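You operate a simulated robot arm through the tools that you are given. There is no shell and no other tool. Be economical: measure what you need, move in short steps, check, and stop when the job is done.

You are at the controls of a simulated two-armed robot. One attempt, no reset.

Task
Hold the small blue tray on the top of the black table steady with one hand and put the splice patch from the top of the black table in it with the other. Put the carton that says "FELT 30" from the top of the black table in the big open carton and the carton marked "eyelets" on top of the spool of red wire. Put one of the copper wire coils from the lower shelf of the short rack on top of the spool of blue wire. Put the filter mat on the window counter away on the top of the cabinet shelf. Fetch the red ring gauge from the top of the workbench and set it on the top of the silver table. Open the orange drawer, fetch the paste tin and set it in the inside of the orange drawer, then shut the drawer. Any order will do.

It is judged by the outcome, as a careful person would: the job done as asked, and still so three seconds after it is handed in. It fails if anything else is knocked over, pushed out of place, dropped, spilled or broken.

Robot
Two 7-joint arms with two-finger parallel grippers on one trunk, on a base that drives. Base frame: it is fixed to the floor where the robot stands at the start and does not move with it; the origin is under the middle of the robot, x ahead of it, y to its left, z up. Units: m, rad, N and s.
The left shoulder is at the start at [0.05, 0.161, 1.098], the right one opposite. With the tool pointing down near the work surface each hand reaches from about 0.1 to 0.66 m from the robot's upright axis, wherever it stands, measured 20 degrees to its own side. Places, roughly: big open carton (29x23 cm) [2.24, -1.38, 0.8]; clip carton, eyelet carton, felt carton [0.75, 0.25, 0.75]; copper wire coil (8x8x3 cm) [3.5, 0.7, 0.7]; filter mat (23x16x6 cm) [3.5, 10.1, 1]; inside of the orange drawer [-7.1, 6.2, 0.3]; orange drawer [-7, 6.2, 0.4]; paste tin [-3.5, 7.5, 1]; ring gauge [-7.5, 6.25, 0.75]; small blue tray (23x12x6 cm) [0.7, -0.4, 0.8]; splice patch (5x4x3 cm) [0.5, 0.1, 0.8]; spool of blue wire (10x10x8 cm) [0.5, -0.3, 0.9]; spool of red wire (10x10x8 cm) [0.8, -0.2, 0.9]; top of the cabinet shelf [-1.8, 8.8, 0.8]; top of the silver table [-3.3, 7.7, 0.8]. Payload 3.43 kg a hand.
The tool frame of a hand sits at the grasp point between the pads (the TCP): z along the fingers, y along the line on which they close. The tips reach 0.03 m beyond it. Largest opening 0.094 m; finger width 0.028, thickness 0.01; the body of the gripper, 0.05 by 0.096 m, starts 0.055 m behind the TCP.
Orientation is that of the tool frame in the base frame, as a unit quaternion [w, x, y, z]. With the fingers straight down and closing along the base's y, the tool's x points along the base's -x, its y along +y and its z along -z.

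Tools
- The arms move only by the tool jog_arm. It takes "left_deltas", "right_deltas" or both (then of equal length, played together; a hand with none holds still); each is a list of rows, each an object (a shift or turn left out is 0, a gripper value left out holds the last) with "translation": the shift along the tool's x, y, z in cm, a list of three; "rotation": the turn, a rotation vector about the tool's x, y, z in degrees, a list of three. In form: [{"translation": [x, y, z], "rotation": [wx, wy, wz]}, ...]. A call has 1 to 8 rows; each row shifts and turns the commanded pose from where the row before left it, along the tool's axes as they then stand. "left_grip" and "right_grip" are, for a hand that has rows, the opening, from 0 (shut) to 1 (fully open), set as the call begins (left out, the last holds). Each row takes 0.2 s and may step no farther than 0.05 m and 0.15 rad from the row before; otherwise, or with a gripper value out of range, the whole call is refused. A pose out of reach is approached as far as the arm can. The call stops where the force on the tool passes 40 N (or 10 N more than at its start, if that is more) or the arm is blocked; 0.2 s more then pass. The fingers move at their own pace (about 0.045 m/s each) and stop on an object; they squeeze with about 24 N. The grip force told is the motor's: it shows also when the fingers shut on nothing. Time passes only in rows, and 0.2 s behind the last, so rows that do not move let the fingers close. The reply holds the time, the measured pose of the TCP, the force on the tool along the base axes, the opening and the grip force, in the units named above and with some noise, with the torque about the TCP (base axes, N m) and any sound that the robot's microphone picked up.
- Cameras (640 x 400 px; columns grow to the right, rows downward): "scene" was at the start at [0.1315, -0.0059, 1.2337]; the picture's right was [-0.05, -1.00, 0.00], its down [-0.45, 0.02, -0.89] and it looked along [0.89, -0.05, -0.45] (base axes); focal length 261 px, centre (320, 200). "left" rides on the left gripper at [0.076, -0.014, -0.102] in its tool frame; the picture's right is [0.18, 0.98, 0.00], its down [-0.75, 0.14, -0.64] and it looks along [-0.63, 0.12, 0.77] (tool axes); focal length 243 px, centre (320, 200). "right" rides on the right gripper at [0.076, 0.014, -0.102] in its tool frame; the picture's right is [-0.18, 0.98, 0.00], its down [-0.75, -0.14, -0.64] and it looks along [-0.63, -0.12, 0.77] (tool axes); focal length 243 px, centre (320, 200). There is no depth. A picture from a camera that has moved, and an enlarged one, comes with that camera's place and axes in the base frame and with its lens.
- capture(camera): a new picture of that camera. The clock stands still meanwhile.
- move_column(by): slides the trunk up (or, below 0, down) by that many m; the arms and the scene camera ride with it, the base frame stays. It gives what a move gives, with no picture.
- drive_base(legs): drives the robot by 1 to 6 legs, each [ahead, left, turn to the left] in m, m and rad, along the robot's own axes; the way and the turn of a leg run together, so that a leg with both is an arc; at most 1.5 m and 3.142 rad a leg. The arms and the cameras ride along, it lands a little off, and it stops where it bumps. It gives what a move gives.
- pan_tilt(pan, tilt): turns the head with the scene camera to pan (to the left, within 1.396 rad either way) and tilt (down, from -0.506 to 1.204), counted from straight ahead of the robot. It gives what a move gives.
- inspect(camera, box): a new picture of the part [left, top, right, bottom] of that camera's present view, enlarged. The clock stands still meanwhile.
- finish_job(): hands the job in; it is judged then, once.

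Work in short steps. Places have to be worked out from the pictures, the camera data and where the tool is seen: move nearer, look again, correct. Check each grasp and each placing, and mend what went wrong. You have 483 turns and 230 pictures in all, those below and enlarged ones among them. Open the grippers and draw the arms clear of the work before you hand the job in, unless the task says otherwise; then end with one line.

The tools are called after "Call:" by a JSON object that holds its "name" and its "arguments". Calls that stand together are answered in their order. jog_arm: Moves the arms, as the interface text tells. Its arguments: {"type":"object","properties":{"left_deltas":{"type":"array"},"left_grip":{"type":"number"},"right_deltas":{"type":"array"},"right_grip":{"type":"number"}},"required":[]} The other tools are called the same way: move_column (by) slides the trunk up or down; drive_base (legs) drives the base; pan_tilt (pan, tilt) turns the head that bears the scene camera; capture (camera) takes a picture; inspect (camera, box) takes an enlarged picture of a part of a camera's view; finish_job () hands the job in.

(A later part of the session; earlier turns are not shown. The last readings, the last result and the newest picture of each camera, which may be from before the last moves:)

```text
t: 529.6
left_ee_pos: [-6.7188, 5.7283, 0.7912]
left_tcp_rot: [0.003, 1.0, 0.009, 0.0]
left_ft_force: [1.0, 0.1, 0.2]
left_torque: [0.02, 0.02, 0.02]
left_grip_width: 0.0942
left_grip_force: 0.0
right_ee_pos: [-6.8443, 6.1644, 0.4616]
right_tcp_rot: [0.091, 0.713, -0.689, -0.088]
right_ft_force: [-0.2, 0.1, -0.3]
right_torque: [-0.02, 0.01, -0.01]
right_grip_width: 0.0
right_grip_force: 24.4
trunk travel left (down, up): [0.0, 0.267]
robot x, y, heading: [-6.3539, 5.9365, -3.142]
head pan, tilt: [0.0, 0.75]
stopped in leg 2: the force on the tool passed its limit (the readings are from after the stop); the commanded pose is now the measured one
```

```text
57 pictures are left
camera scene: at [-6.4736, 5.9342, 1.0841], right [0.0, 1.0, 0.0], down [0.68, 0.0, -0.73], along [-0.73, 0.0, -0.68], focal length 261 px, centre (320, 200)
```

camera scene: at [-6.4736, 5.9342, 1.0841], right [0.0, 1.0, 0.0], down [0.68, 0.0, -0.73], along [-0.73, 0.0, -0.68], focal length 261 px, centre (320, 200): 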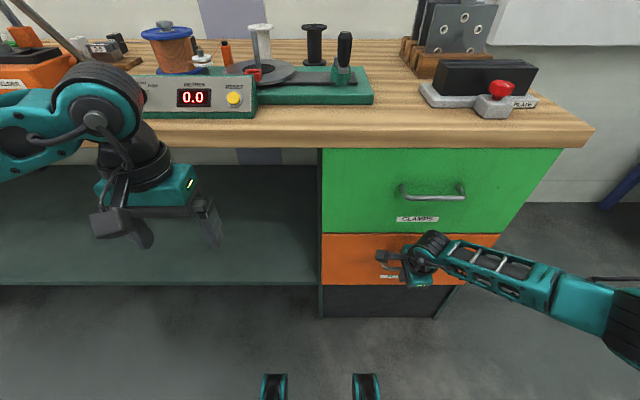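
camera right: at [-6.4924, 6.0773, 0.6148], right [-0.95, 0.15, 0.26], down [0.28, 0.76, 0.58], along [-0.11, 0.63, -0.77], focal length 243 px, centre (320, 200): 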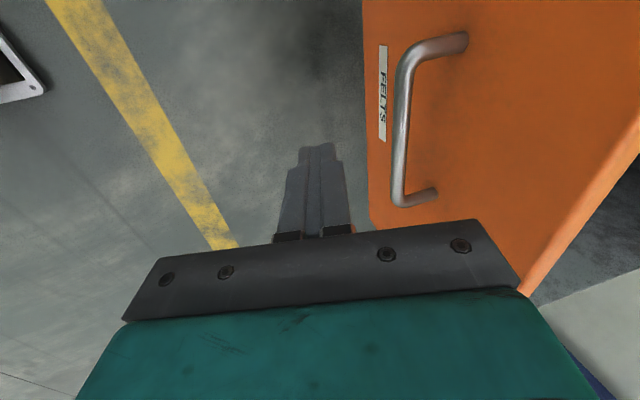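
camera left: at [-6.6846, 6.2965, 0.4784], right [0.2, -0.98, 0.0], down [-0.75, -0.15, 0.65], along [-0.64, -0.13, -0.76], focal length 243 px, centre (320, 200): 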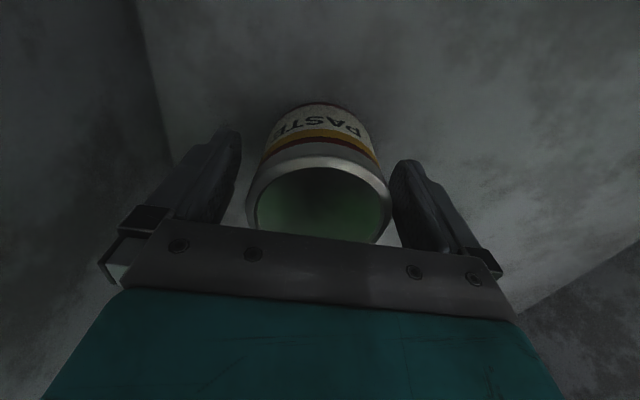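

The drawer is shut. I'll back off, raise the trunk and look over the bench top for the red ring gauge.

Call:
{"name": "drive_base", "arguments": {"legs": [[-0.3, 0, 0]]}}

Call:
{"name": "move_column", "arguments": {"by": 0.2}}

Call:
{"name": "pan_tilt", "arguments": {"pan": -0.1, "tilt": 0.5}}

Call:
{"name": "inspect", "arguments": {"camera": "scene", "box": [60, 60, 520, 300]}}

```text
t: 531.7
left_ee_pos: [-6.4204, 5.7278, 0.7929]
left_tcp_rot: [0.004, 1.0, 0.01, 0.0]
left_ft_force: [0.1, -0.4, 0.7]
left_torque: [-0.01, -0.01, 0.01]
left_grip_width: 0.0941
left_grip_force: 0.0
right_ee_pos: [-6.549, 6.1644, 0.4609]
right_tcp_rot: [0.091, 0.714, -0.689, -0.089]
right_ft_force: [0.3, -0.4, -1.2]
right_torque: [0.0, 0.01, -0.03]
right_grip_width: 0.0002
right_grip_force: 23.5
trunk travel left (down, up): [0.0, 0.267]
robot x, y, heading: [-6.0534, 5.9377, -3.141]
head pan, tilt: [0.0, 0.75]
```

```text
t: 533.8
left_ee_pos: [-6.4203, 5.7269, 0.992]
left_tcp_rot: [0.003, 1.0, 0.009, 0.0]
left_ft_force: [0.2, 0.4, 0.4]
left_torque: [0.0, 0.04, 0.02]
left_grip_width: 0.0941
left_grip_force: 0.0
right_ee_pos: [-6.5469, 6.1634, 0.662]
right_tcp_rot: [0.092, 0.713, -0.689, -0.089]
right_ft_force: [0.4, 0.2, 0.2]
right_torque: [-0.03, 0.02, -0.01]
right_grip_width: 0.0002
right_grip_force: 23.7
trunk travel left (down, up): [-0.2, 0.067]
robot x, y, heading: [-6.0551, 5.9389, -3.14]
head pan, tilt: [0.0, 0.75]
```

```text
t: 534.6
left_ee_pos: [-6.4193, 5.7267, 0.9923]
left_tcp_rot: [0.003, 1.0, 0.01, 0.0]
left_ft_force: [1.0, 0.0, -0.9]
left_torque: [0.01, 0.02, -0.01]
left_grip_width: 0.0942
left_grip_force: 0.1
right_ee_pos: [-6.548, 6.1645, 0.6613]
right_tcp_rot: [0.091, 0.713, -0.689, -0.088]
right_ft_force: [-0.1, -0.1, 0.1]
right_torque: [0.04, -0.01, -0.02]
right_grip_width: 0.0
right_grip_force: 24.0
trunk travel left (down, up): [-0.2, 0.067]
robot x, y, heading: [-6.0528, 5.9366, -3.139]
head pan, tilt: [-0.099, 0.499]
```

```text
1.39 times, centred on (290, 180) of scene
camera zoom: at [-6.183, 5.9435, 1.306], right [0.1, 1.0, 0.0], down [0.48, -0.05, -0.88], along [-0.87, 0.08, -0.48], focal length 363 px, centre (362, 228)
```

zoom: 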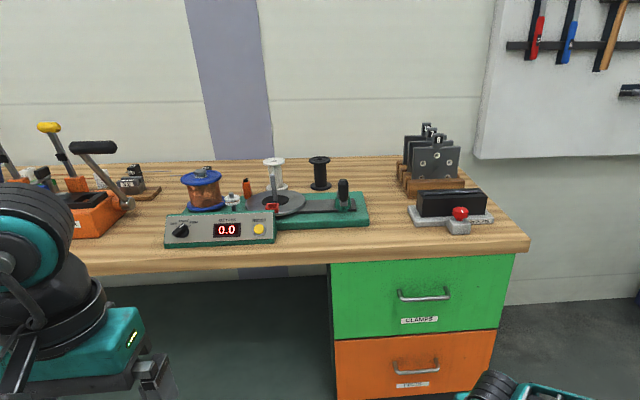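

Call:
{"name": "inspect", "arguments": {"camera": "scene", "box": [330, 140, 430, 240]}}

Call:
{"name": "inspect", "arguments": {"camera": "scene", "box": [170, 160, 340, 250]}}

```text
4.00 times, centred on (380, 190) of scene
camera zoom: at [-6.183, 5.9435, 1.306], right [0.1, 1.0, 0.0], down [0.48, -0.05, -0.88], along [-0.87, 0.08, -0.48], focal length 1044 px, centre (80, 240)
```

zoom: 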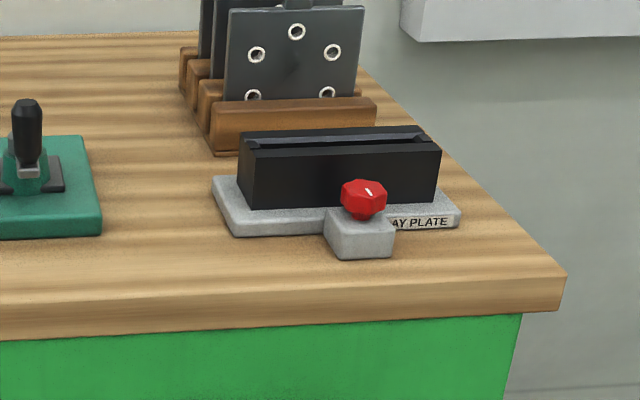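

```text
3.76 times, centred on (255, 205) of scene
camera zoom: at [-6.183, 5.9435, 1.306], right [0.1, 1.0, 0.0], down [0.48, -0.05, -0.88], along [-0.87, 0.08, -0.48], focal length 983 px, centre (565, 181)
```

zoom: 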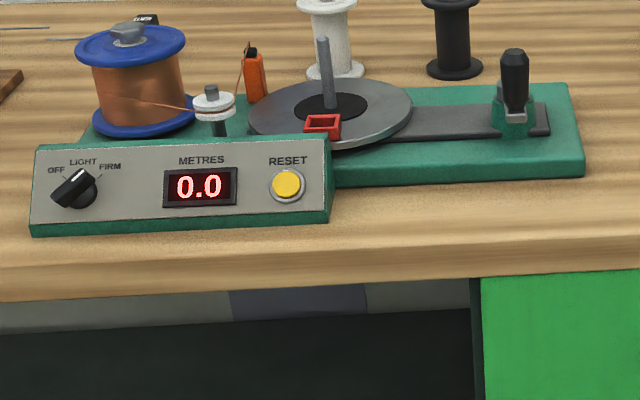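

Call:
{"name": "move_column", "arguments": {"by": 0.06}}

Call:
{"name": "pan_tilt", "arguments": {"pan": -0.5, "tilt": 0.5}}

Call:
{"name": "capture", "arguments": {"camera": "scene"}}

Call:
{"name": "pan_tilt", "arguments": {"pan": 0.8, "tilt": 0.4}}

Call:
{"name": "capture", "arguments": {"camera": "scene"}}

```text
t: 535.6
left_ee_pos: [-6.4202, 5.7273, 1.0533]
left_tcp_rot: [0.003, 1.0, 0.01, 0.002]
left_ft_force: [-0.2, 0.3, -0.9]
left_torque: [0.0, -0.01, 0.0]
left_grip_width: 0.094
left_grip_force: 0.1
right_ee_pos: [-6.5474, 6.1645, 0.7218]
right_tcp_rot: [0.09, 0.714, -0.689, -0.089]
right_ft_force: [0.1, -0.2, -0.2]
right_torque: [0.02, -0.01, 0.02]
right_grip_width: 0.0
right_grip_force: 23.9
trunk travel left (down, up): [-0.26, 0.007]
robot x, y, heading: [-6.0533, 5.9346, -3.143]
head pan, tilt: [-0.099, 0.499]
```

```text
t: 536.5
left_ee_pos: [-6.4208, 5.727, 1.0527]
left_tcp_rot: [0.003, 1.0, 0.009, 0.0]
left_ft_force: [0.2, -0.9, 0.7]
left_torque: [0.02, 0.04, 0.01]
left_grip_width: 0.0938
left_grip_force: 0.1
right_ee_pos: [-6.5468, 6.163, 0.7207]
right_tcp_rot: [0.091, 0.713, -0.689, -0.089]
right_ft_force: [0.2, -0.8, 0.4]
right_torque: [0.02, -0.03, 0.0]
right_grip_width: 0.0
right_grip_force: 24.1
trunk travel left (down, up): [-0.26, 0.007]
robot x, y, heading: [-6.0523, 5.9302, -3.139]
head pan, tilt: [-0.499, 0.499]
```

```text
53 pictures are left
camera scene: at [-6.1725, 5.978, 1.3661], right [0.48, 0.88, 0.0], down [0.42, -0.23, -0.88], along [-0.77, 0.42, -0.48], focal length 261 px, centre (320, 200)
```

scene: 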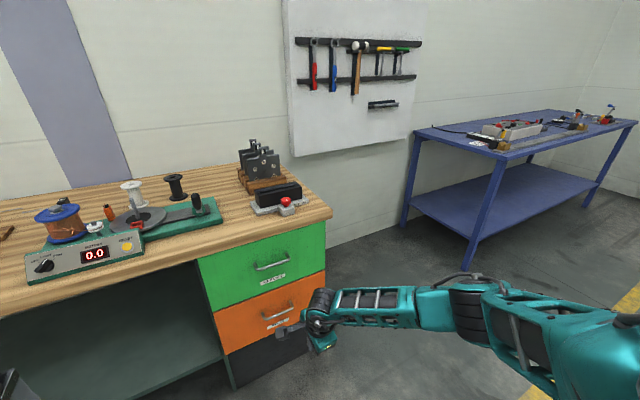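

```text
t: 537.9
left_ee_pos: [-6.4204, 5.7271, 1.0519]
left_tcp_rot: [0.003, 1.0, 0.009, 0.0]
left_ft_force: [0.5, -0.2, 0.3]
left_torque: [0.01, 0.04, 0.0]
left_grip_width: 0.0941
left_grip_force: 0.0
right_ee_pos: [-6.5472, 6.1639, 0.7216]
right_tcp_rot: [0.09, 0.714, -0.689, -0.089]
right_ft_force: [0.6, 0.0, 0.1]
right_torque: [0.01, -0.02, -0.02]
right_grip_width: 0.0001
right_grip_force: 24.4
trunk travel left (down, up): [-0.26, 0.007]
robot x, y, heading: [-6.0552, 5.934, -3.142]
head pan, tilt: [0.799, 0.4]
```

```text
52 pictures are left
camera scene: at [-6.1569, 5.8682, 1.3752], right [-0.72, 0.7, 0.0], down [0.27, 0.28, -0.92], along [-0.64, -0.66, -0.39], focal length 261 px, centre (320, 200)
```

scene: 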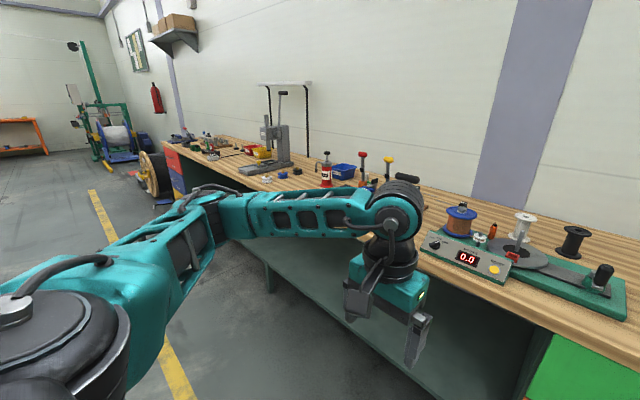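

I can't see it from here; it may be hidden behind the plate rack at (−7.27, 6.27). I'll move north and look back at the bench end.

Call:
{"name": "jog_arm", "arguments": {"right_deltas": [{"translation": [0, -3, -4], "rotation": [7.5, 0, 0]}, {"translation": [0, -3, -4], "rotation": [6.5, 0, 0]}, {"translation": [0, -3, -4]}, {"translation": [0, 0, -4.5]}, {"translation": [0, 0, -4.5]}]}}

Call:
{"name": "drive_base", "arguments": {"legs": [[0, -0.85, 0]]}}

Call:
{"name": "pan_tilt", "arguments": {"pan": 0.45, "tilt": 0.5}}

Call:
{"name": "capture", "arguments": {"camera": "scene"}}

```text
t: 539.1
left_ee_pos: [-6.4194, 5.7279, 1.052]
left_tcp_rot: [0.004, 1.0, 0.009, 0.0]
left_ft_force: [1.0, -0.2, 1.1]
left_torque: [0.01, 0.02, 0.01]
left_grip_width: 0.094
left_grip_force: 0.1
right_ee_pos: [-6.4399, 6.1672, 0.918]
right_tcp_rot: [0.003, 0.72, -0.694, -0.004]
right_ft_force: [0.4, -0.6, -0.6]
right_torque: [-0.01, 0.0, 0.0]
right_grip_width: 0.0
right_grip_force: 24.0
trunk travel left (down, up): [-0.26, 0.007]
robot x, y, heading: [-6.0527, 5.9347, -3.142]
head pan, tilt: [0.799, 0.4]
```

```text
t: 543.6
left_ee_pos: [-6.4224, 6.5765, 1.0512]
left_tcp_rot: [0.004, 1.0, 0.009, 0.0]
left_ft_force: [0.0, -0.1, 0.4]
left_torque: [-0.03, 0.0, 0.02]
left_grip_width: 0.094
left_grip_force: 0.0
right_ee_pos: [-6.4425, 7.0161, 0.9166]
right_tcp_rot: [0.003, 0.719, -0.695, -0.004]
right_ft_force: [0.5, -0.5, -0.3]
right_torque: [0.01, -0.02, 0.0]
right_grip_width: 0.0
right_grip_force: 23.9
trunk travel left (down, up): [-0.26, 0.007]
robot x, y, heading: [-6.0556, 6.7825, -3.138]
head pan, tilt: [0.799, 0.4]
```

```text
t: 544.5
left_ee_pos: [-6.4221, 6.5753, 1.0512]
left_tcp_rot: [0.004, 1.0, 0.009, 0.0]
left_ft_force: [0.2, -0.4, -0.4]
left_torque: [0.03, 0.01, 0.04]
left_grip_width: 0.0942
left_grip_force: 0.1
right_ee_pos: [-6.4441, 7.0153, 0.917]
right_tcp_rot: [0.002, 0.719, -0.695, -0.004]
right_ft_force: [0.0, -0.1, 0.1]
right_torque: [-0.02, 0.0, -0.03]
right_grip_width: 0.0001
right_grip_force: 24.3
trunk travel left (down, up): [-0.26, 0.007]
robot x, y, heading: [-6.0546, 6.7868, -3.136]
head pan, tilt: [0.45, 0.499]
```

```text
51 pictures are left
camera scene: at [-6.1764, 6.7435, 1.3661], right [-0.44, 0.9, 0.0], down [0.43, 0.21, -0.88], along [-0.79, -0.38, -0.48], focal length 261 px, centre (320, 200)
```

scene: 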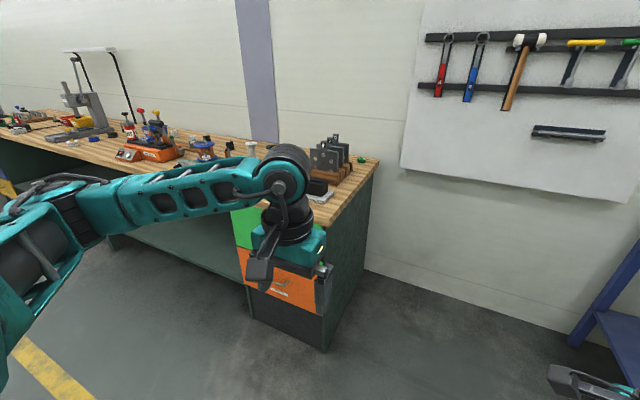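

Call:
{"name": "inspect", "arguments": {"camera": "scene", "box": [290, 120, 400, 220]}}

Call:
{"name": "inspect", "arguments": {"camera": "scene", "box": [0, 90, 260, 180]}}

```text
4.00 times, centred on (345, 170) of scene
camera zoom: at [-6.1764, 6.7435, 1.3661], right [-0.44, 0.9, 0.0], down [0.43, 0.21, -0.88], along [-0.79, -0.38, -0.48], focal length 1044 px, centre (220, 320)
```

zoom: 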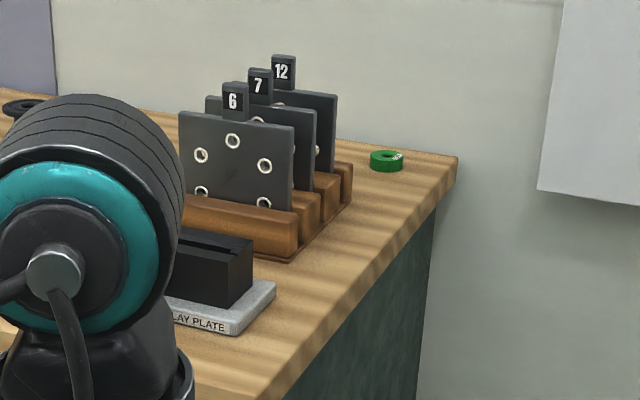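

```text
2.46 times, centred on (130, 135) of scene
camera zoom: at [-6.1764, 6.7435, 1.3661], right [-0.44, 0.9, 0.0], down [0.43, 0.21, -0.88], along [-0.79, -0.38, -0.48], focal length 642 px, centre (788, 360)
```

zoom: 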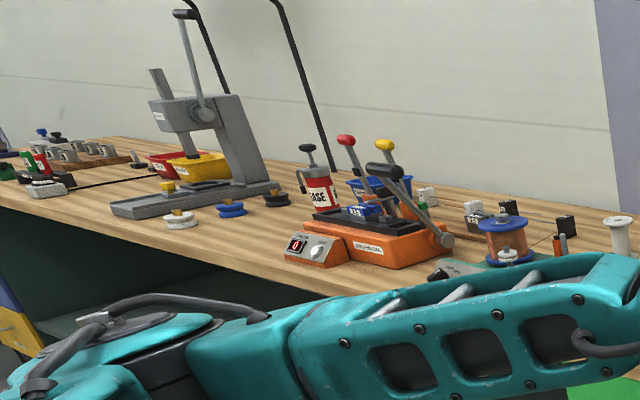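

A green ring gauge sits at the back corner (−7.53, 6.35); the red one is likely hidden behind the plates, near (−7.5, 6.25). I'll go into the gap north of the bench and face it.

Call:
{"name": "drive_base", "arguments": {"legs": [[0, -0.14, 0], [0.85, 0, 0], [0, 0, 1.0]]}}

Call:
{"name": "pan_tilt", "arguments": {"pan": 0, "tilt": 0.6}}

Call:
{"name": "capture", "arguments": {"camera": "scene"}}

```text
t: 552.5
left_ee_pos: [-6.9246, 6.4996, 1.052]
left_tcp_rot: [0.002, 0.873, 0.488, 0.002]
left_ft_force: [-0.4, 0.4, 0.5]
left_torque: [-0.01, 0.01, 0.0]
left_grip_width: 0.094
left_grip_force: 0.1
right_ee_pos: [-7.3066, 6.7198, 0.9176]
right_tcp_rot: [0.005, 0.965, -0.264, -0.002]
right_ft_force: [-0.1, 0.4, -0.1]
right_torque: [-0.01, 0.03, -0.01]
right_grip_width: 0.0
right_grip_force: 23.7
trunk travel left (down, up): [-0.26, 0.007]
robot x, y, heading: [-6.9038, 6.924, -2.135]
head pan, tilt: [0.45, 0.499]
```

```text
t: 553.4
left_ee_pos: [-6.9238, 6.501, 1.0523]
left_tcp_rot: [0.004, 0.873, 0.489, 0.002]
left_ft_force: [0.0, 0.0, -0.2]
left_torque: [-0.02, 0.02, 0.02]
left_grip_width: 0.0941
left_grip_force: 0.0
right_ee_pos: [-7.3075, 6.7188, 0.9167]
right_tcp_rot: [0.004, 0.965, -0.264, -0.003]
right_ft_force: [1.0, -0.4, 1.1]
right_torque: [0.04, 0.0, 0.01]
right_grip_width: 0.0
right_grip_force: 23.9
trunk travel left (down, up): [-0.26, 0.007]
robot x, y, heading: [-6.9038, 6.9213, -2.141]
head pan, tilt: [0.0, 0.6]
```

```text
48 pictures are left
camera scene: at [-6.9715, 6.8125, 1.357], right [-0.84, 0.54, 0.0], down [0.3, 0.48, -0.83], along [-0.44, -0.7, -0.56], focal length 261 px, centre (320, 200)
```

scene: 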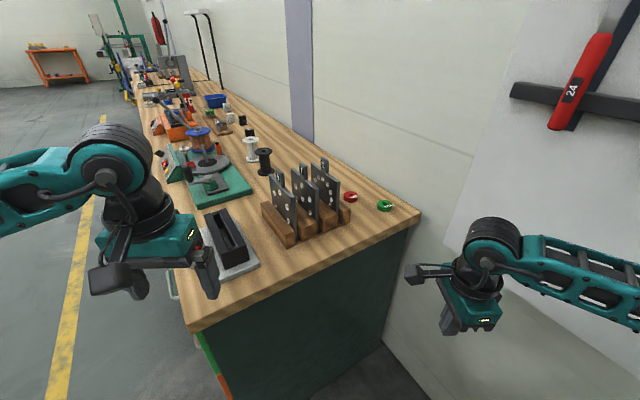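

The red ring gauge is visible at about (−7.466, 6.228), just west of the plate rack. I'll square the right hand's yaw, turn nearly south, and edge to the bench end so the right arm can reach it vertically.

Call:
{"name": "jog_arm", "arguments": {"right_deltas": [{"translation": [0, 0, -4], "rotation": [0, 0, -8.4]}, {"translation": [0, 0, -4], "rotation": [0, 0, -8.4]}, {"translation": [0, 0, -4], "rotation": [0, 0, -8.4]}, {"rotation": [0, 0, -8.4]}, {"rotation": [0, 0, -8.4]}, {"rotation": [0, 0, -8.4]}, {"rotation": [0, 0, -8.4]}, {"rotation": [0, 0, -8.4]}], "right_grip": 0.7}}

Call:
{"name": "jog_arm", "arguments": {"right_deltas": [{"rotation": [0, 0, -8.4]}, {"rotation": [0, 0, -8.4]}, {"rotation": [0, 0, -8]}]}}

Call:
{"name": "drive_base", "arguments": {"legs": [[0, 0, 0.39], [0.155, -0.12, 0]]}}

Call:
{"name": "capture", "arguments": {"camera": "right"}}

Call:
{"name": "capture", "arguments": {"camera": "scene"}}

```text
t: 555.1
left_ee_pos: [-6.9253, 6.5004, 1.0526]
left_tcp_rot: [0.003, 0.872, 0.489, 0.002]
left_ft_force: [-0.4, 0.1, -0.7]
left_torque: [0.0, -0.04, 0.0]
left_grip_width: 0.0941
left_grip_force: 0.0
right_ee_pos: [-7.3066, 6.7199, 1.0367]
right_tcp_rot: [0.003, 0.949, 0.315, -0.005]
right_ft_force: [-0.1, 1.0, 0.1]
right_torque: [0.02, -0.02, 0.01]
right_grip_width: 0.0656
right_grip_force: 0.1
trunk travel left (down, up): [-0.26, 0.007]
robot x, y, heading: [-6.9016, 6.9219, -2.139]
head pan, tilt: [0.0, 0.6]
```

```text
t: 556.0
left_ee_pos: [-6.924, 6.4993, 1.052]
left_tcp_rot: [0.003, 0.873, 0.488, 0.001]
left_ft_force: [0.5, -1.2, 0.2]
left_torque: [0.0, 0.0, 0.01]
left_grip_width: 0.094
left_grip_force: 0.0
right_ee_pos: [-7.3058, 6.7208, 1.0372]
right_tcp_rot: [0.002, 0.859, 0.512, -0.005]
right_ft_force: [-0.8, -0.5, 0.0]
right_torque: [-0.03, 0.03, 0.04]
right_grip_width: 0.0656
right_grip_force: 0.0
trunk travel left (down, up): [-0.26, 0.007]
robot x, y, heading: [-6.9035, 6.9204, -2.128]
head pan, tilt: [0.0, 0.6]
```

```text
t: 558.4
left_ee_pos: [-6.8487, 6.4383, 1.0518]
left_tcp_rot: [0.0, 0.762, 0.648, -0.003]
left_ft_force: [0.1, -0.5, 0.0]
left_torque: [-0.02, -0.01, 0.0]
left_grip_width: 0.0941
left_grip_force: 0.0
right_ee_pos: [-7.2849, 6.4958, 1.0388]
right_tcp_rot: [-0.001, 0.744, 0.668, -0.006]
right_ft_force: [0.0, 0.7, 0.1]
right_torque: [0.01, -0.02, -0.01]
right_grip_width: 0.0658
right_grip_force: 0.1
trunk travel left (down, up): [-0.26, 0.007]
robot x, y, heading: [-6.9977, 6.833, -1.744]
head pan, tilt: [0.0, 0.6]
stopped in leg 2: the robot was blocked; the commanded pose is now the measured one
```

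```text
47 pictures are left
camera right: at [-7.2613, 6.5717, 1.1398], right [0.96, -0.29, -0.01], down [-0.21, -0.73, 0.65], along [-0.19, -0.62, -0.76], focal length 243 px, centre (320, 200)
```

right: 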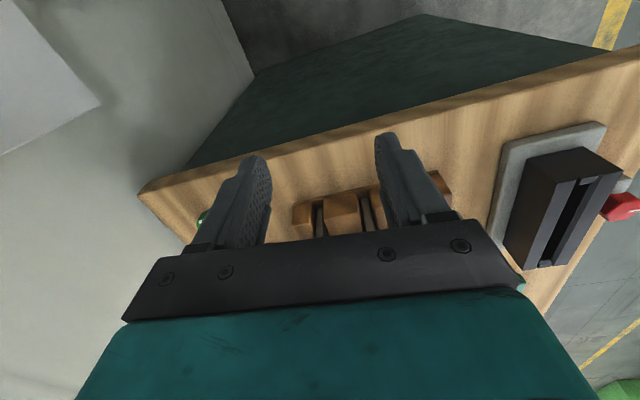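

```text
46 pictures are left
camera scene: at [-7.0081, 6.7089, 1.3579], right [-0.98, 0.18, 0.01], down [0.09, 0.55, -0.83], along [-0.15, -0.81, -0.56], focal length 261 px, centre (320, 200)
```

scene: 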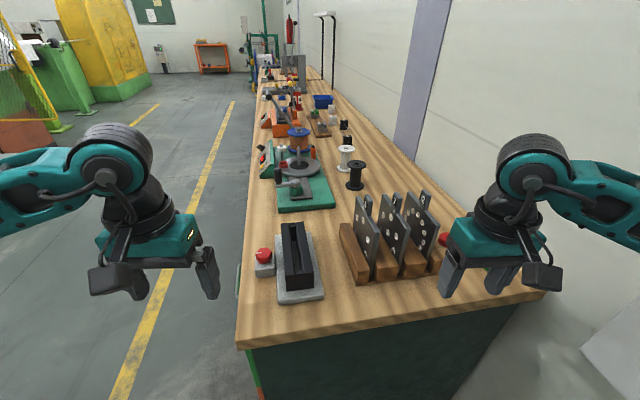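

I touched the bench end: my front extends about 0.38 m. I'll back off slightly, turn to almost due south, and shift west about 9 cm.

Call:
{"name": "drive_base", "arguments": {"legs": [[-0.03, 0, 0], [0, 0, 0.14], [0, -0.09, 0]]}}

Call:
{"name": "capture", "arguments": {"camera": "right"}}

```text
t: 560.4
left_ee_pos: [-6.8227, 6.4935, 1.0532]
left_tcp_rot: [-0.001, 0.714, 0.7, -0.004]
left_ft_force: [0.2, -0.1, 0.9]
left_torque: [0.02, 0.03, -0.01]
left_grip_width: 0.0937
left_grip_force: 0.1
right_ee_pos: [-7.2529, 6.4928, 1.0359]
right_tcp_rot: [-0.002, 0.69, 0.724, 0.002]
right_ft_force: [-0.4, 0.1, -0.3]
right_torque: [0.01, 0.0, 0.02]
right_grip_width: 0.0659
right_grip_force: 0.0
trunk travel left (down, up): [-0.26, 0.007]
robot x, y, heading: [-7.024, 6.8657, -1.609]
head pan, tilt: [0.0, 0.6]
stopped in leg 3: the robot was blocked; the commanded pose is now the measured one
```

```text
45 pictures are left
camera right: at [-7.2434, 6.5692, 1.1372], right [0.99, -0.13, 0.0], down [-0.1, -0.76, 0.64], along [-0.09, -0.63, -0.77], focal length 243 px, centre (320, 200)
```

right: 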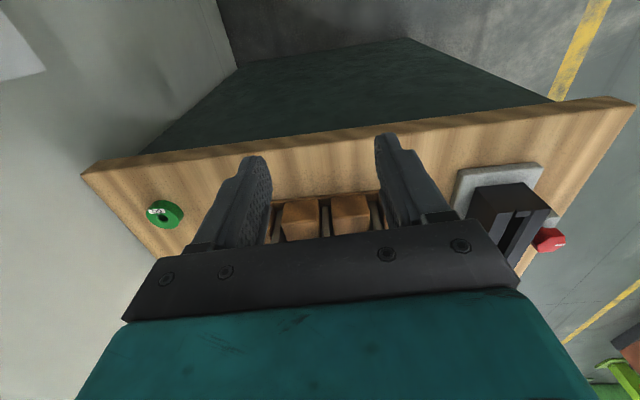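

Something on the right is blocking; I must check my right elbow against the tool board.

Call:
{"name": "pan_tilt", "arguments": {"pan": -1.2, "tilt": 0.5}}

Call:
{"name": "capture", "arguments": {"camera": "scene"}}

```text
t: 561.8
left_ee_pos: [-6.8234, 6.4922, 1.0505]
left_tcp_rot: [0.0, 0.715, 0.699, -0.005]
left_ft_force: [-1.2, -0.6, 0.3]
left_torque: [-0.02, 0.01, 0.01]
left_grip_width: 0.0939
left_grip_force: 0.2
right_ee_pos: [-7.2536, 6.4924, 1.0345]
right_tcp_rot: [-0.004, 0.689, 0.724, 0.001]
right_ft_force: [-0.1, -0.1, -0.2]
right_torque: [-0.01, -0.01, 0.01]
right_grip_width: 0.0657
right_grip_force: 0.0
trunk travel left (down, up): [-0.26, 0.007]
robot x, y, heading: [-7.0222, 6.8655, -1.606]
head pan, tilt: [-1.201, 0.499]
```

```text
44 pictures are left
camera scene: at [-7.0998, 6.7976, 1.3674], right [-0.33, 0.94, 0.0], down [0.44, 0.15, -0.88], along [-0.84, -0.29, -0.47], focal length 261 px, centre (320, 200)
```

scene: 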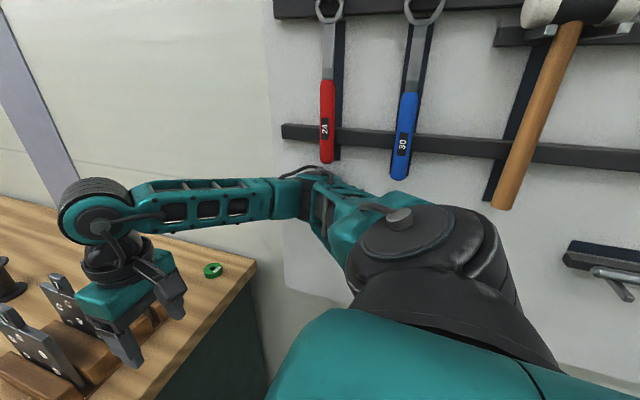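

My elbow was against the wall; the tools are undisturbed. I'll move off, back up 0.25 m, then straighten the right arm forward to tuck the elbow in before sidling west.

Call:
{"name": "drive_base", "arguments": {"legs": [[0, 0.06, 0], [-0.25, 0, 0]]}}

Call:
{"name": "jog_arm", "arguments": {"right_deltas": [{"translation": [-4.5, -0.5, 0]}, {"translation": [-4.5, -0.5, 0]}, {"translation": [-4.5, -0.5, 0]}, {"translation": [-4.5, -0.5, 0]}, {"translation": [-4.5, -0.5, 0]}]}}

Call:
{"name": "capture", "arguments": {"camera": "scene"}}

```text
t: 564.2
left_ee_pos: [-6.7641, 6.7368, 1.0525]
left_tcp_rot: [0.002, 0.715, 0.699, 0.002]
left_ft_force: [-0.7, 1.9, 0.7]
left_torque: [0.02, 0.0, 0.03]
left_grip_width: 0.094
left_grip_force: 0.1
right_ee_pos: [-7.1941, 6.7379, 1.0301]
right_tcp_rot: [0.0, 0.689, 0.724, 0.008]
right_ft_force: [0.6, -0.2, 0.3]
right_torque: [-0.02, -0.01, 0.01]
right_grip_width: 0.0659
right_grip_force: 0.1
trunk travel left (down, up): [-0.26, 0.007]
robot x, y, heading: [-6.956, 7.1141, -1.607]
head pan, tilt: [-1.201, 0.499]
```

```text
t: 565.4
left_ee_pos: [-6.7622, 6.7359, 1.0516]
left_tcp_rot: [0.002, 0.715, 0.699, 0.001]
left_ft_force: [-0.4, -0.5, 0.1]
left_torque: [-0.01, 0.02, 0.01]
left_grip_width: 0.0941
left_grip_force: 0.0
right_ee_pos: [-7.2086, 6.5101, 1.0268]
right_tcp_rot: [-0.001, 0.688, 0.725, 0.007]
right_ft_force: [-0.1, -0.1, 0.2]
right_torque: [-0.01, 0.01, -0.01]
right_grip_width: 0.0659
right_grip_force: 0.1
trunk travel left (down, up): [-0.26, 0.007]
robot x, y, heading: [-6.9534, 7.1136, -1.608]
head pan, tilt: [-1.201, 0.499]
```

```text
43 pictures are left
camera scene: at [-7.044, 7.0404, 1.3661], right [-0.33, 0.94, 0.0], down [0.45, 0.16, -0.88], along [-0.83, -0.29, -0.48], focal length 261 px, centre (320, 200)
```

scene: 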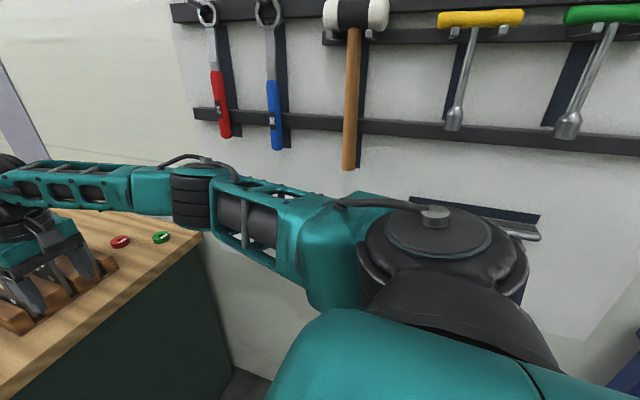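

I'll lower the trunk a bit so the elbow stays under the hanging tools, reach further out to the right, then sidle west.

Call:
{"name": "move_column", "arguments": {"by": -0.08}}

Call:
{"name": "jog_arm", "arguments": {"right_deltas": [{"translation": [0, -3.5, 0]}, {"translation": [0, -3.5, 0]}, {"translation": [0, -3.5, 0]}, {"translation": [0, -3.5, 0]}]}}

Call:
{"name": "drive_base", "arguments": {"legs": [[0, -0.105, 0]]}}

Call:
{"name": "capture", "arguments": {"camera": "right"}}

Call:
{"name": "capture", "arguments": {"camera": "scene"}}

```text
t: 566.5
left_ee_pos: [-6.7639, 6.7367, 0.9726]
left_tcp_rot: [0.002, 0.715, 0.699, 0.001]
left_ft_force: [-0.2, 0.4, -0.6]
left_torque: [-0.02, 0.01, -0.03]
left_grip_width: 0.0941
left_grip_force: 0.0
right_ee_pos: [-7.2085, 6.51, 0.9483]
right_tcp_rot: [0.0, 0.689, 0.724, 0.007]
right_ft_force: [0.1, 0.0, 0.4]
right_torque: [0.02, 0.01, 0.02]
right_grip_width: 0.0658
right_grip_force: 0.1
trunk travel left (down, up): [-0.18, 0.087]
robot x, y, heading: [-6.9541, 7.1161, -1.611]
head pan, tilt: [-1.201, 0.499]
```

```text
t: 567.5
left_ee_pos: [-6.7651, 6.7365, 0.9735]
left_tcp_rot: [0.002, 0.714, 0.7, 0.002]
left_ft_force: [0.9, 0.7, -0.1]
left_torque: [-0.01, 0.01, 0.03]
left_grip_width: 0.0941
left_grip_force: 0.1
right_ee_pos: [-7.2776, 6.5071, 0.948]
right_tcp_rot: [-0.001, 0.689, 0.724, 0.008]
right_ft_force: [0.2, 0.2, 1.1]
right_torque: [0.02, -0.01, 0.0]
right_grip_width: 0.0659
right_grip_force: 0.0
right hand out of reach, approached as far as the arm can: row 3, 4
trunk travel left (down, up): [-0.18, 0.087]
robot x, y, heading: [-6.9591, 7.1081, -1.606]
head pan, tilt: [-1.201, 0.499]
```

```text
t: 568.7
left_ee_pos: [-6.8695, 6.7413, 0.9716]
left_tcp_rot: [0.002, 0.715, 0.699, 0.002]
left_ft_force: [-0.9, -0.2, -0.3]
left_torque: [0.0, 0.0, 0.01]
left_grip_width: 0.0941
left_grip_force: 0.0
right_ee_pos: [-7.3837, 6.5108, 0.9469]
right_tcp_rot: [0.0, 0.69, 0.724, 0.008]
right_ft_force: [-0.5, -0.2, -0.9]
right_torque: [0.0, -0.01, 0.0]
right_grip_width: 0.0657
right_grip_force: 0.1
trunk travel left (down, up): [-0.18, 0.087]
robot x, y, heading: [-7.0614, 7.1153, -1.609]
head pan, tilt: [-1.201, 0.499]
```

```text
42 pictures are left
camera right: at [-7.3754, 6.5874, 1.0491], right [0.99, -0.14, 0.01], down [-0.11, -0.77, 0.63], along [-0.08, -0.63, -0.77], focal length 243 px, centre (320, 200)
```

right: 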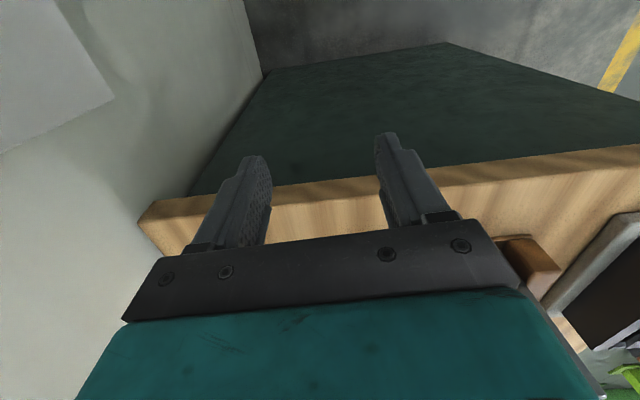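

```text
41 pictures are left
camera scene: at [-7.1504, 7.0448, 1.286], right [-0.33, 0.94, 0.0], down [0.45, 0.16, -0.88], along [-0.83, -0.29, -0.48], focal length 261 px, centre (320, 200)
```

scene: 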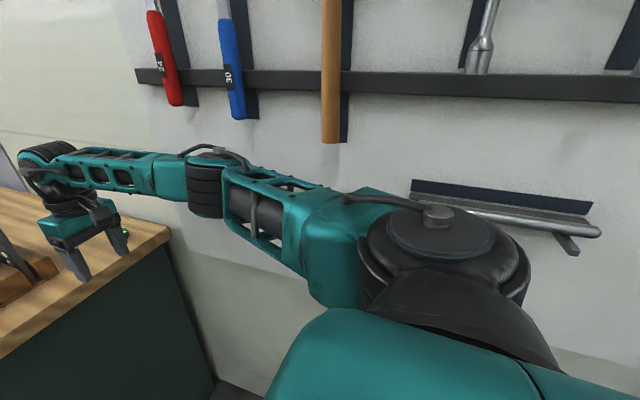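

Reach and wall clearance are both tight. Turning right 0.1 rad swings the hand outward by itself, so I'll do that and advance.

Call:
{"name": "drive_base", "arguments": {"legs": [[0, 0, -0.1], [0.2, 0, 0]]}}

Call:
{"name": "capture", "arguments": {"camera": "right"}}

Call:
{"name": "capture", "arguments": {"camera": "scene"}}

```text
t: 570.9
left_ee_pos: [-6.9342, 6.526, 0.9719]
left_tcp_rot: [0.003, 0.748, 0.664, 0.002]
left_ft_force: [0.0, -0.4, -0.5]
left_torque: [-0.03, 0.01, 0.01]
left_grip_width: 0.0938
left_grip_force: 0.1
right_ee_pos: [-7.4689, 6.3472, 0.946]
right_tcp_rot: [0.0, 0.724, 0.69, 0.007]
right_ft_force: [-0.4, 0.1, 0.0]
right_torque: [0.02, 0.02, 0.01]
right_grip_width: 0.0657
right_grip_force: 0.0
trunk travel left (down, up): [-0.18, 0.087]
robot x, y, heading: [-7.0901, 6.9186, -1.707]
head pan, tilt: [-1.201, 0.499]
```

```text
40 pictures are left
camera right: at [-7.4523, 6.423, 1.049], right [0.97, -0.23, 0.01], down [-0.19, -0.75, 0.63], along [-0.14, -0.62, -0.77], focal length 243 px, centre (320, 200)
```

right: 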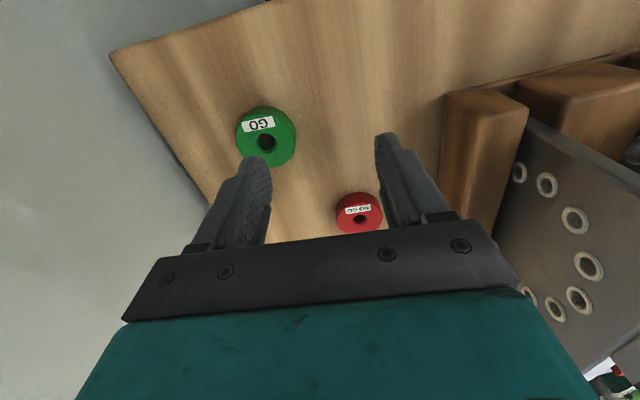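

```text
39 pictures are left
camera scene: at [-7.1832, 6.8561, 1.286], right [-0.23, 0.97, 0.0], down [0.47, 0.11, -0.88], along [-0.85, -0.2, -0.48], focal length 261 px, centre (320, 200)
```

scene: 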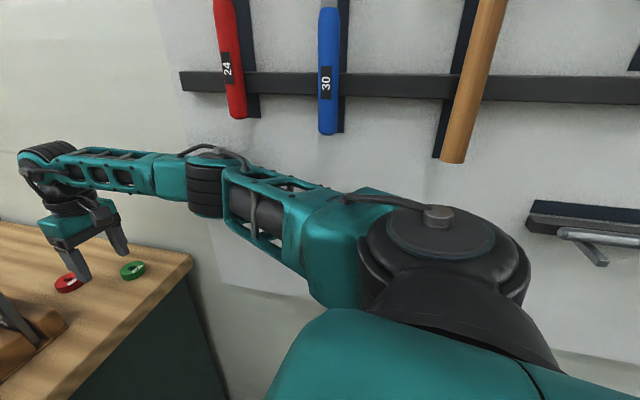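

I can read "NO GO" on the red ring and "GO" on the green. The red ring is at about (−7.453, 6.25). I'll nudge the base ahead 6 cm, then move the hand forward and left over it.

Call:
{"name": "drive_base", "arguments": {"legs": [[0.06, 0, 0]]}}

Call:
{"name": "jog_arm", "arguments": {"right_deltas": [{"translation": [0, 1.3, 0.5]}, {"translation": [-1.8, 1.3, 1]}, {"translation": [-1.8, 0, 1]}]}}

Call:
{"name": "capture", "arguments": {"camera": "right"}}

```text
t: 571.8
left_ee_pos: [-6.9409, 6.4675, 0.9723]
left_tcp_rot: [0.001, 0.749, 0.663, 0.002]
left_ft_force: [1.0, 0.4, 0.6]
left_torque: [0.03, -0.01, 0.0]
left_grip_width: 0.094
left_grip_force: 0.1
right_ee_pos: [-7.4767, 6.288, 0.9472]
right_tcp_rot: [0.0, 0.724, 0.69, 0.007]
right_ft_force: [-0.7, -0.2, 1.2]
right_torque: [-0.02, -0.03, 0.03]
right_grip_width: 0.066
right_grip_force: 0.1
trunk travel left (down, up): [-0.18, 0.087]
robot x, y, heading: [-7.099, 6.8609, -1.702]
head pan, tilt: [-1.201, 0.499]
```

```text
t: 572.6
left_ee_pos: [-6.9418, 6.4667, 0.9725]
left_tcp_rot: [0.003, 0.748, 0.663, 0.001]
left_ft_force: [-0.3, -1.1, 0.2]
left_torque: [0.0, 0.01, -0.01]
left_grip_width: 0.0939
left_grip_force: 0.2
right_ee_pos: [-7.4467, 6.2736, 0.9229]
right_tcp_rot: [0.001, 0.724, 0.69, 0.007]
right_ft_force: [0.2, -0.2, 0.3]
right_torque: [-0.02, -0.02, 0.02]
right_grip_width: 0.0658
right_grip_force: 0.1
right hand out of reach, approached as far as the arm can: row 3
trunk travel left (down, up): [-0.18, 0.087]
robot x, y, heading: [-7.1003, 6.8628, -1.705]
head pan, tilt: [-1.201, 0.499]
```

```text
38 pictures are left
camera right: at [-7.4303, 6.3475, 1.0256], right [0.97, -0.23, 0.01], down [-0.18, -0.75, 0.63], along [-0.14, -0.62, -0.77], focal length 243 px, centre (320, 200)
```

right: 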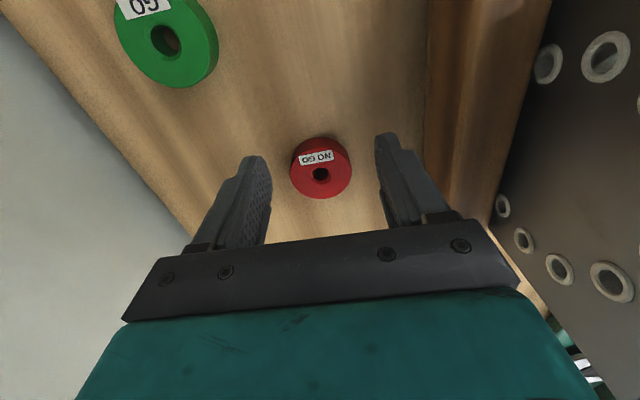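

The ring is aligned laterally but 2.3 cm further than I can reach vertically. I'll nudge the base 1.8 cm and lean the hand forward 16° to gain the rest.

Call:
{"name": "drive_base", "arguments": {"legs": [[0.018, 0, 0]]}}

Call:
{"name": "jog_arm", "arguments": {"right_deltas": [{"rotation": [0, -8, 0]}, {"rotation": [0, -8, 0]}, {"translation": [-0.6, 0.2, 0.8]}]}}

Call:
{"name": "capture", "arguments": {"camera": "right"}}

```text
t: 573.4
left_ee_pos: [-6.9441, 6.45, 0.9718]
left_tcp_rot: [0.002, 0.749, 0.663, 0.002]
left_ft_force: [0.6, -0.3, -0.2]
left_torque: [0.02, 0.0, 0.01]
left_grip_width: 0.0939
left_grip_force: 0.0
right_ee_pos: [-7.449, 6.2535, 0.9234]
right_tcp_rot: [0.0, 0.724, 0.69, 0.007]
right_ft_force: [0.0, 0.4, 0.6]
right_torque: [0.0, -0.01, -0.01]
right_grip_width: 0.0658
right_grip_force: 0.0
trunk travel left (down, up): [-0.18, 0.087]
robot x, y, heading: [-7.0973, 6.8428, -1.705]
head pan, tilt: [-1.201, 0.499]
```

```text
t: 574.4
left_ee_pos: [-6.9309, 6.4497, 0.9714]
left_tcp_rot: [-0.003, 0.746, 0.666, -0.004]
left_ft_force: [1.3, -0.3, 0.6]
left_torque: [0.0, 0.03, 0.03]
left_grip_width: 0.094
left_grip_force: 0.1
right_ee_pos: [-7.417, 6.2397, 0.9259]
right_tcp_rot: [0.095, 0.705, 0.696, -0.098]
right_ft_force: [0.0, -0.1, 0.1]
right_torque: [0.02, -0.01, 0.01]
right_grip_width: 0.0653
right_grip_force: 0.0
trunk travel left (down, up): [-0.18, 0.087]
robot x, y, heading: [-7.0981, 6.8435, -1.702]
head pan, tilt: [-1.201, 0.499]
stopped in row 3 (right hand): the arm was blocked; the commanded pose is now the measured one
```

```text
37 pictures are left
camera right: at [-7.401, 6.3409, 1.0029], right [0.98, -0.19, 0.05], down [-0.15, -0.55, 0.82], along [-0.13, -0.81, -0.57], focal length 243 px, centre (320, 200)
```

right: 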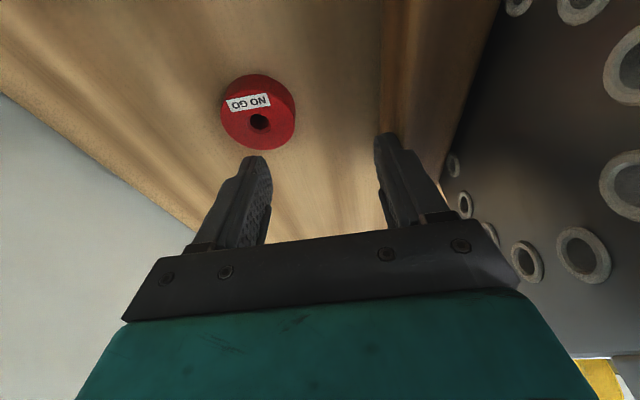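

The lean pushed my elbow into the wall, but after the base nudge the vertical pose was already exactly over the ring. I'll undo the lean and return.

Call:
{"name": "jog_arm", "arguments": {"right_deltas": [{"translation": [0, -1, -0.5], "rotation": [0, 8, 0]}, {"translation": [0, -1, 0], "rotation": [0, 8, 0]}, {"translation": [1.0, -1.4, 0]}]}}

Call:
{"name": "capture", "arguments": {"camera": "right"}}

```text
t: 575.2
left_ee_pos: [-6.9417, 6.4506, 0.9722]
left_tcp_rot: [0.002, 0.748, 0.664, 0.001]
left_ft_force: [0.1, -0.8, 0.2]
left_torque: [0.04, -0.02, 0.01]
left_grip_width: 0.0941
left_grip_force: 0.0
right_ee_pos: [-7.4621, 6.2557, 0.9234]
right_tcp_rot: [0.027, 0.716, 0.697, -0.018]
right_ft_force: [0.2, 0.6, 0.2]
right_torque: [0.0, 0.01, 0.02]
right_grip_width: 0.0657
right_grip_force: 0.1
right hand out of reach, approached as far as the arm can: row 2
trunk travel left (down, up): [-0.18, 0.087]
robot x, y, heading: [-7.1003, 6.8402, -1.707]
head pan, tilt: [-1.201, 0.499]
```

```text
36 pictures are left
camera right: at [-7.4484, 6.3379, 1.0196], right [0.98, -0.21, 0.02], down [-0.17, -0.71, 0.69], along [-0.13, -0.67, -0.73], focal length 243 px, centre (320, 200)
```

right: 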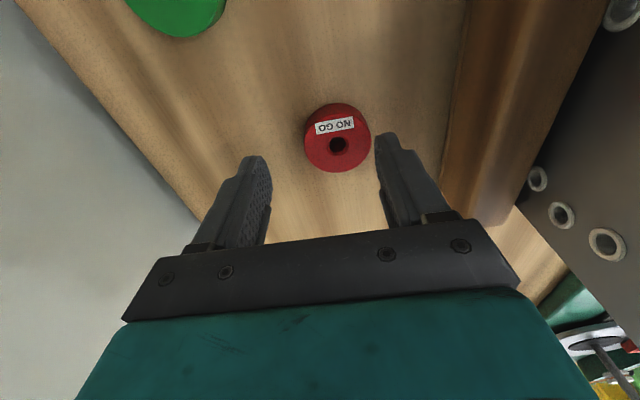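

The hand is nearly over the ring. I'll shift 1 cm east, open a bit wider and lower to bench level.

Call:
{"name": "jog_arm", "arguments": {"right_deltas": [{"translation": [0, 1.0, 0.8]}, {"translation": [0, 0, 1.5]}, {"translation": [0, 0, 1.0]}]}}

Call:
{"name": "capture", "arguments": {"camera": "right"}}

```text
t: 576.0
left_ee_pos: [-6.9425, 6.4498, 0.9717]
left_tcp_rot: [0.001, 0.748, 0.664, 0.002]
left_ft_force: [-0.6, 0.3, 0.5]
left_torque: [0.0, 0.0, 0.02]
left_grip_width: 0.0939
left_grip_force: 0.0
right_ee_pos: [-7.4513, 6.2526, 0.8905]
right_tcp_rot: [0.026, 0.717, 0.697, -0.02]
right_ft_force: [-0.4, 1.7, 2.8]
right_torque: [0.08, 0.12, -0.09]
right_grip_width: 0.0658
right_grip_force: 0.0
trunk travel left (down, up): [-0.18, 0.087]
robot x, y, heading: [-7.0971, 6.84, -1.704]
head pan, tilt: [-1.201, 0.499]
```

```text
35 pictures are left
camera right: at [-7.4365, 6.3355, 0.9877], right [0.98, -0.21, 0.02], down [-0.17, -0.71, 0.69], along [-0.13, -0.68, -0.73], focal length 243 px, centre (320, 200)
```

right: 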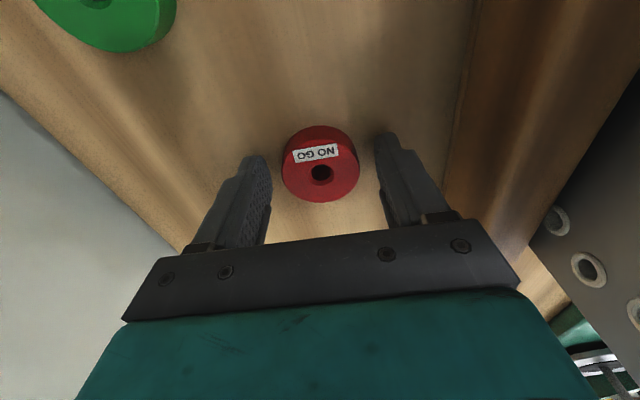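

The ring is between the fingertips, which are at bench level. I'll close and lift.

Call:
{"name": "jog_arm", "arguments": {"right_deltas": [{"translation": [0, 0, -0.2]}, {}, {}], "right_grip": 0}}

Call:
{"name": "jog_arm", "arguments": {"right_deltas": [{"translation": [0, 0, -2]}, {"translation": [0, 0, -3]}]}}

Call:
{"name": "capture", "arguments": {"camera": "right"}}

```text
t: 576.8
left_ee_pos: [-6.9421, 6.4503, 0.9718]
left_tcp_rot: [0.002, 0.748, 0.664, 0.002]
left_ft_force: [1.1, -0.5, -0.3]
left_torque: [-0.01, -0.02, 0.03]
left_grip_width: 0.094
left_grip_force: 0.0
right_ee_pos: [-7.4504, 6.2524, 0.8926]
right_tcp_rot: [0.027, 0.716, 0.697, -0.018]
right_ft_force: [0.0, 0.7, 0.0]
right_torque: [-0.01, -0.01, -0.03]
right_grip_width: 0.0421
right_grip_force: 23.5
trunk travel left (down, up): [-0.18, 0.087]
robot x, y, heading: [-7.0992, 6.8443, -1.703]
head pan, tilt: [-1.201, 0.499]
```

```text
t: 577.4
left_ee_pos: [-6.9427, 6.4493, 0.9735]
left_tcp_rot: [0.002, 0.748, 0.664, 0.002]
left_ft_force: [0.6, -0.5, 0.3]
left_torque: [-0.02, -0.01, 0.01]
left_grip_width: 0.094
left_grip_force: 0.0
right_ee_pos: [-7.4524, 6.2565, 0.9433]
right_tcp_rot: [0.027, 0.717, 0.697, -0.02]
right_ft_force: [0.2, 0.2, -1.0]
right_torque: [0.01, -0.01, 0.0]
right_grip_width: 0.0418
right_grip_force: 23.7
trunk travel left (down, up): [-0.18, 0.087]
robot x, y, heading: [-7.0965, 6.8391, -1.706]
head pan, tilt: [-1.201, 0.499]
```

```text
34 pictures are left
camera right: at [-7.4376, 6.3387, 1.0395], right [0.98, -0.21, 0.02], down [-0.17, -0.71, 0.69], along [-0.13, -0.68, -0.73], focal length 243 px, centre (320, 200)
```

right: 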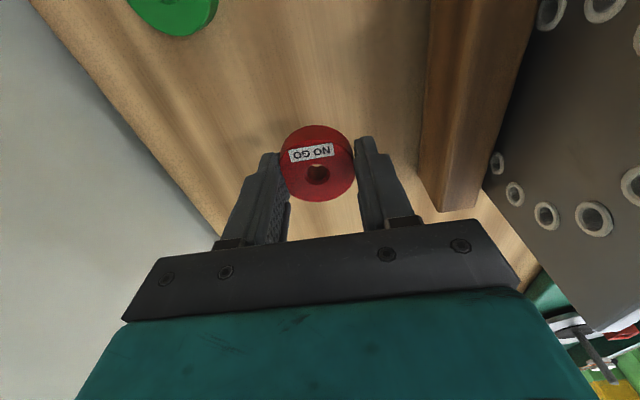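

The red ring gauge is held (42 mm). I'll raise it so the gripper body clears the plates, then back out.

Call:
{"name": "jog_arm", "arguments": {"right_deltas": [{"translation": [0, 0, -4]}, {"translation": [0, 0, -4]}, {"translation": [0, 0, -1.5]}]}}

Call:
{"name": "capture", "arguments": {"camera": "right"}}

```text
t: 578.2
left_ee_pos: [-6.9413, 6.4499, 0.9716]
left_tcp_rot: [0.002, 0.748, 0.663, 0.002]
left_ft_force: [0.8, 0.0, 0.0]
left_torque: [0.01, 0.0, -0.02]
left_grip_width: 0.0941
left_grip_force: 0.1
right_ee_pos: [-7.4534, 6.2607, 1.0368]
right_tcp_rot: [0.027, 0.717, 0.696, -0.018]
right_ft_force: [0.5, 0.2, -1.7]
right_torque: [-0.02, 0.03, -0.01]
right_grip_width: 0.0421
right_grip_force: 24.1
trunk travel left (down, up): [-0.18, 0.087]
robot x, y, heading: [-7.0996, 6.8425, -1.699]
head pan, tilt: [-1.201, 0.499]
```

```text
33 pictures are left
camera right: at [-7.4389, 6.3449, 1.1338], right [0.98, -0.21, 0.02], down [-0.17, -0.71, 0.69], along [-0.13, -0.68, -0.73], focal length 243 px, centre (320, 200)
```

right: 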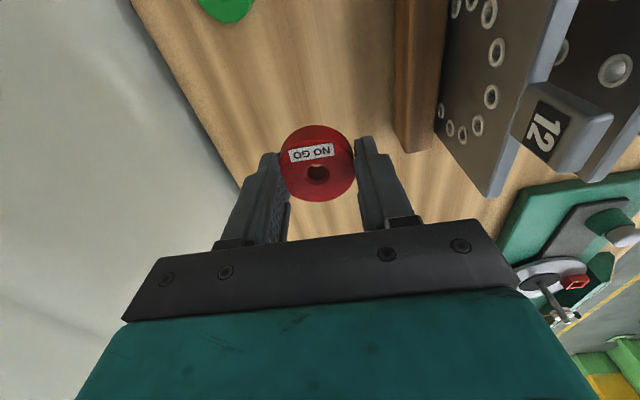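

Call:
{"name": "drive_base", "arguments": {"legs": [[-0.27, 0, 0], [0, 0.6, 0]]}}

Call:
{"name": "jog_arm", "arguments": {"right_deltas": [{"translation": [4.5, 1, 0]}, {"translation": [4.5, 1, 0]}, {"translation": [4.5, 1, 0]}, {"translation": [4.5, 1, 0]}, {"translation": [3, 0, 0]}]}}

Call:
{"name": "drive_base", "arguments": {"legs": [[0, 0.3, 0], [0, 0, -1.44]]}}

```text
t: 583.1
left_ee_pos: [-6.3066, 6.6328, 0.9714]
left_tcp_rot: [0.002, 0.75, 0.661, 0.002]
left_ft_force: [-0.7, -0.4, -0.1]
left_torque: [-0.02, 0.04, 0.01]
left_grip_width: 0.0942
left_grip_force: 0.0
right_ee_pos: [-6.8198, 6.45, 1.0365]
right_tcp_rot: [0.027, 0.719, 0.694, -0.02]
right_ft_force: [0.2, -0.2, -1.6]
right_torque: [-0.01, 0.02, 0.0]
right_grip_width: 0.0422
right_grip_force: 24.1
trunk travel left (down, up): [-0.18, 0.087]
robot x, y, heading: [-6.4599, 7.0281, -1.71]
head pan, tilt: [-1.201, 0.499]
```

```text
t: 584.4
left_ee_pos: [-6.3061, 6.6335, 0.9725]
left_tcp_rot: [0.002, 0.75, 0.661, 0.001]
left_ft_force: [-0.5, 0.8, 0.5]
left_torque: [0.01, 0.02, 0.0]
left_grip_width: 0.0939
left_grip_force: 0.0
right_ee_pos: [-6.7714, 6.6579, 1.0238]
right_tcp_rot: [0.026, 0.72, 0.694, -0.019]
right_ft_force: [0.0, -0.2, -2.1]
right_torque: [-0.01, -0.03, -0.02]
right_grip_width: 0.0422
right_grip_force: 23.9
trunk travel left (down, up): [-0.18, 0.087]
robot x, y, heading: [-6.4571, 7.0253, -1.709]
head pan, tilt: [-1.201, 0.499]
```

```text
t: 589.9
left_ee_pos: [-6.5324, 6.7784, 0.973]
left_tcp_rot: [0.003, 1.0, 0.005, 0.0]
left_ft_force: [0.5, 0.1, 0.5]
left_torque: [0.0, -0.01, -0.02]
left_grip_width: 0.0937
left_grip_force: 0.0
right_ee_pos: [-6.5717, 7.2418, 1.0239]
right_tcp_rot: [0.008, 0.998, 0.051, -0.032]
right_ft_force: [-0.9, 0.6, -1.1]
right_torque: [-0.01, 0.0, 0.03]
right_grip_width: 0.0421
right_grip_force: 23.8
trunk travel left (down, up): [-0.18, 0.087]
robot x, y, heading: [-6.1647, 6.9873, 3.135]
head pan, tilt: [-1.201, 0.499]
```

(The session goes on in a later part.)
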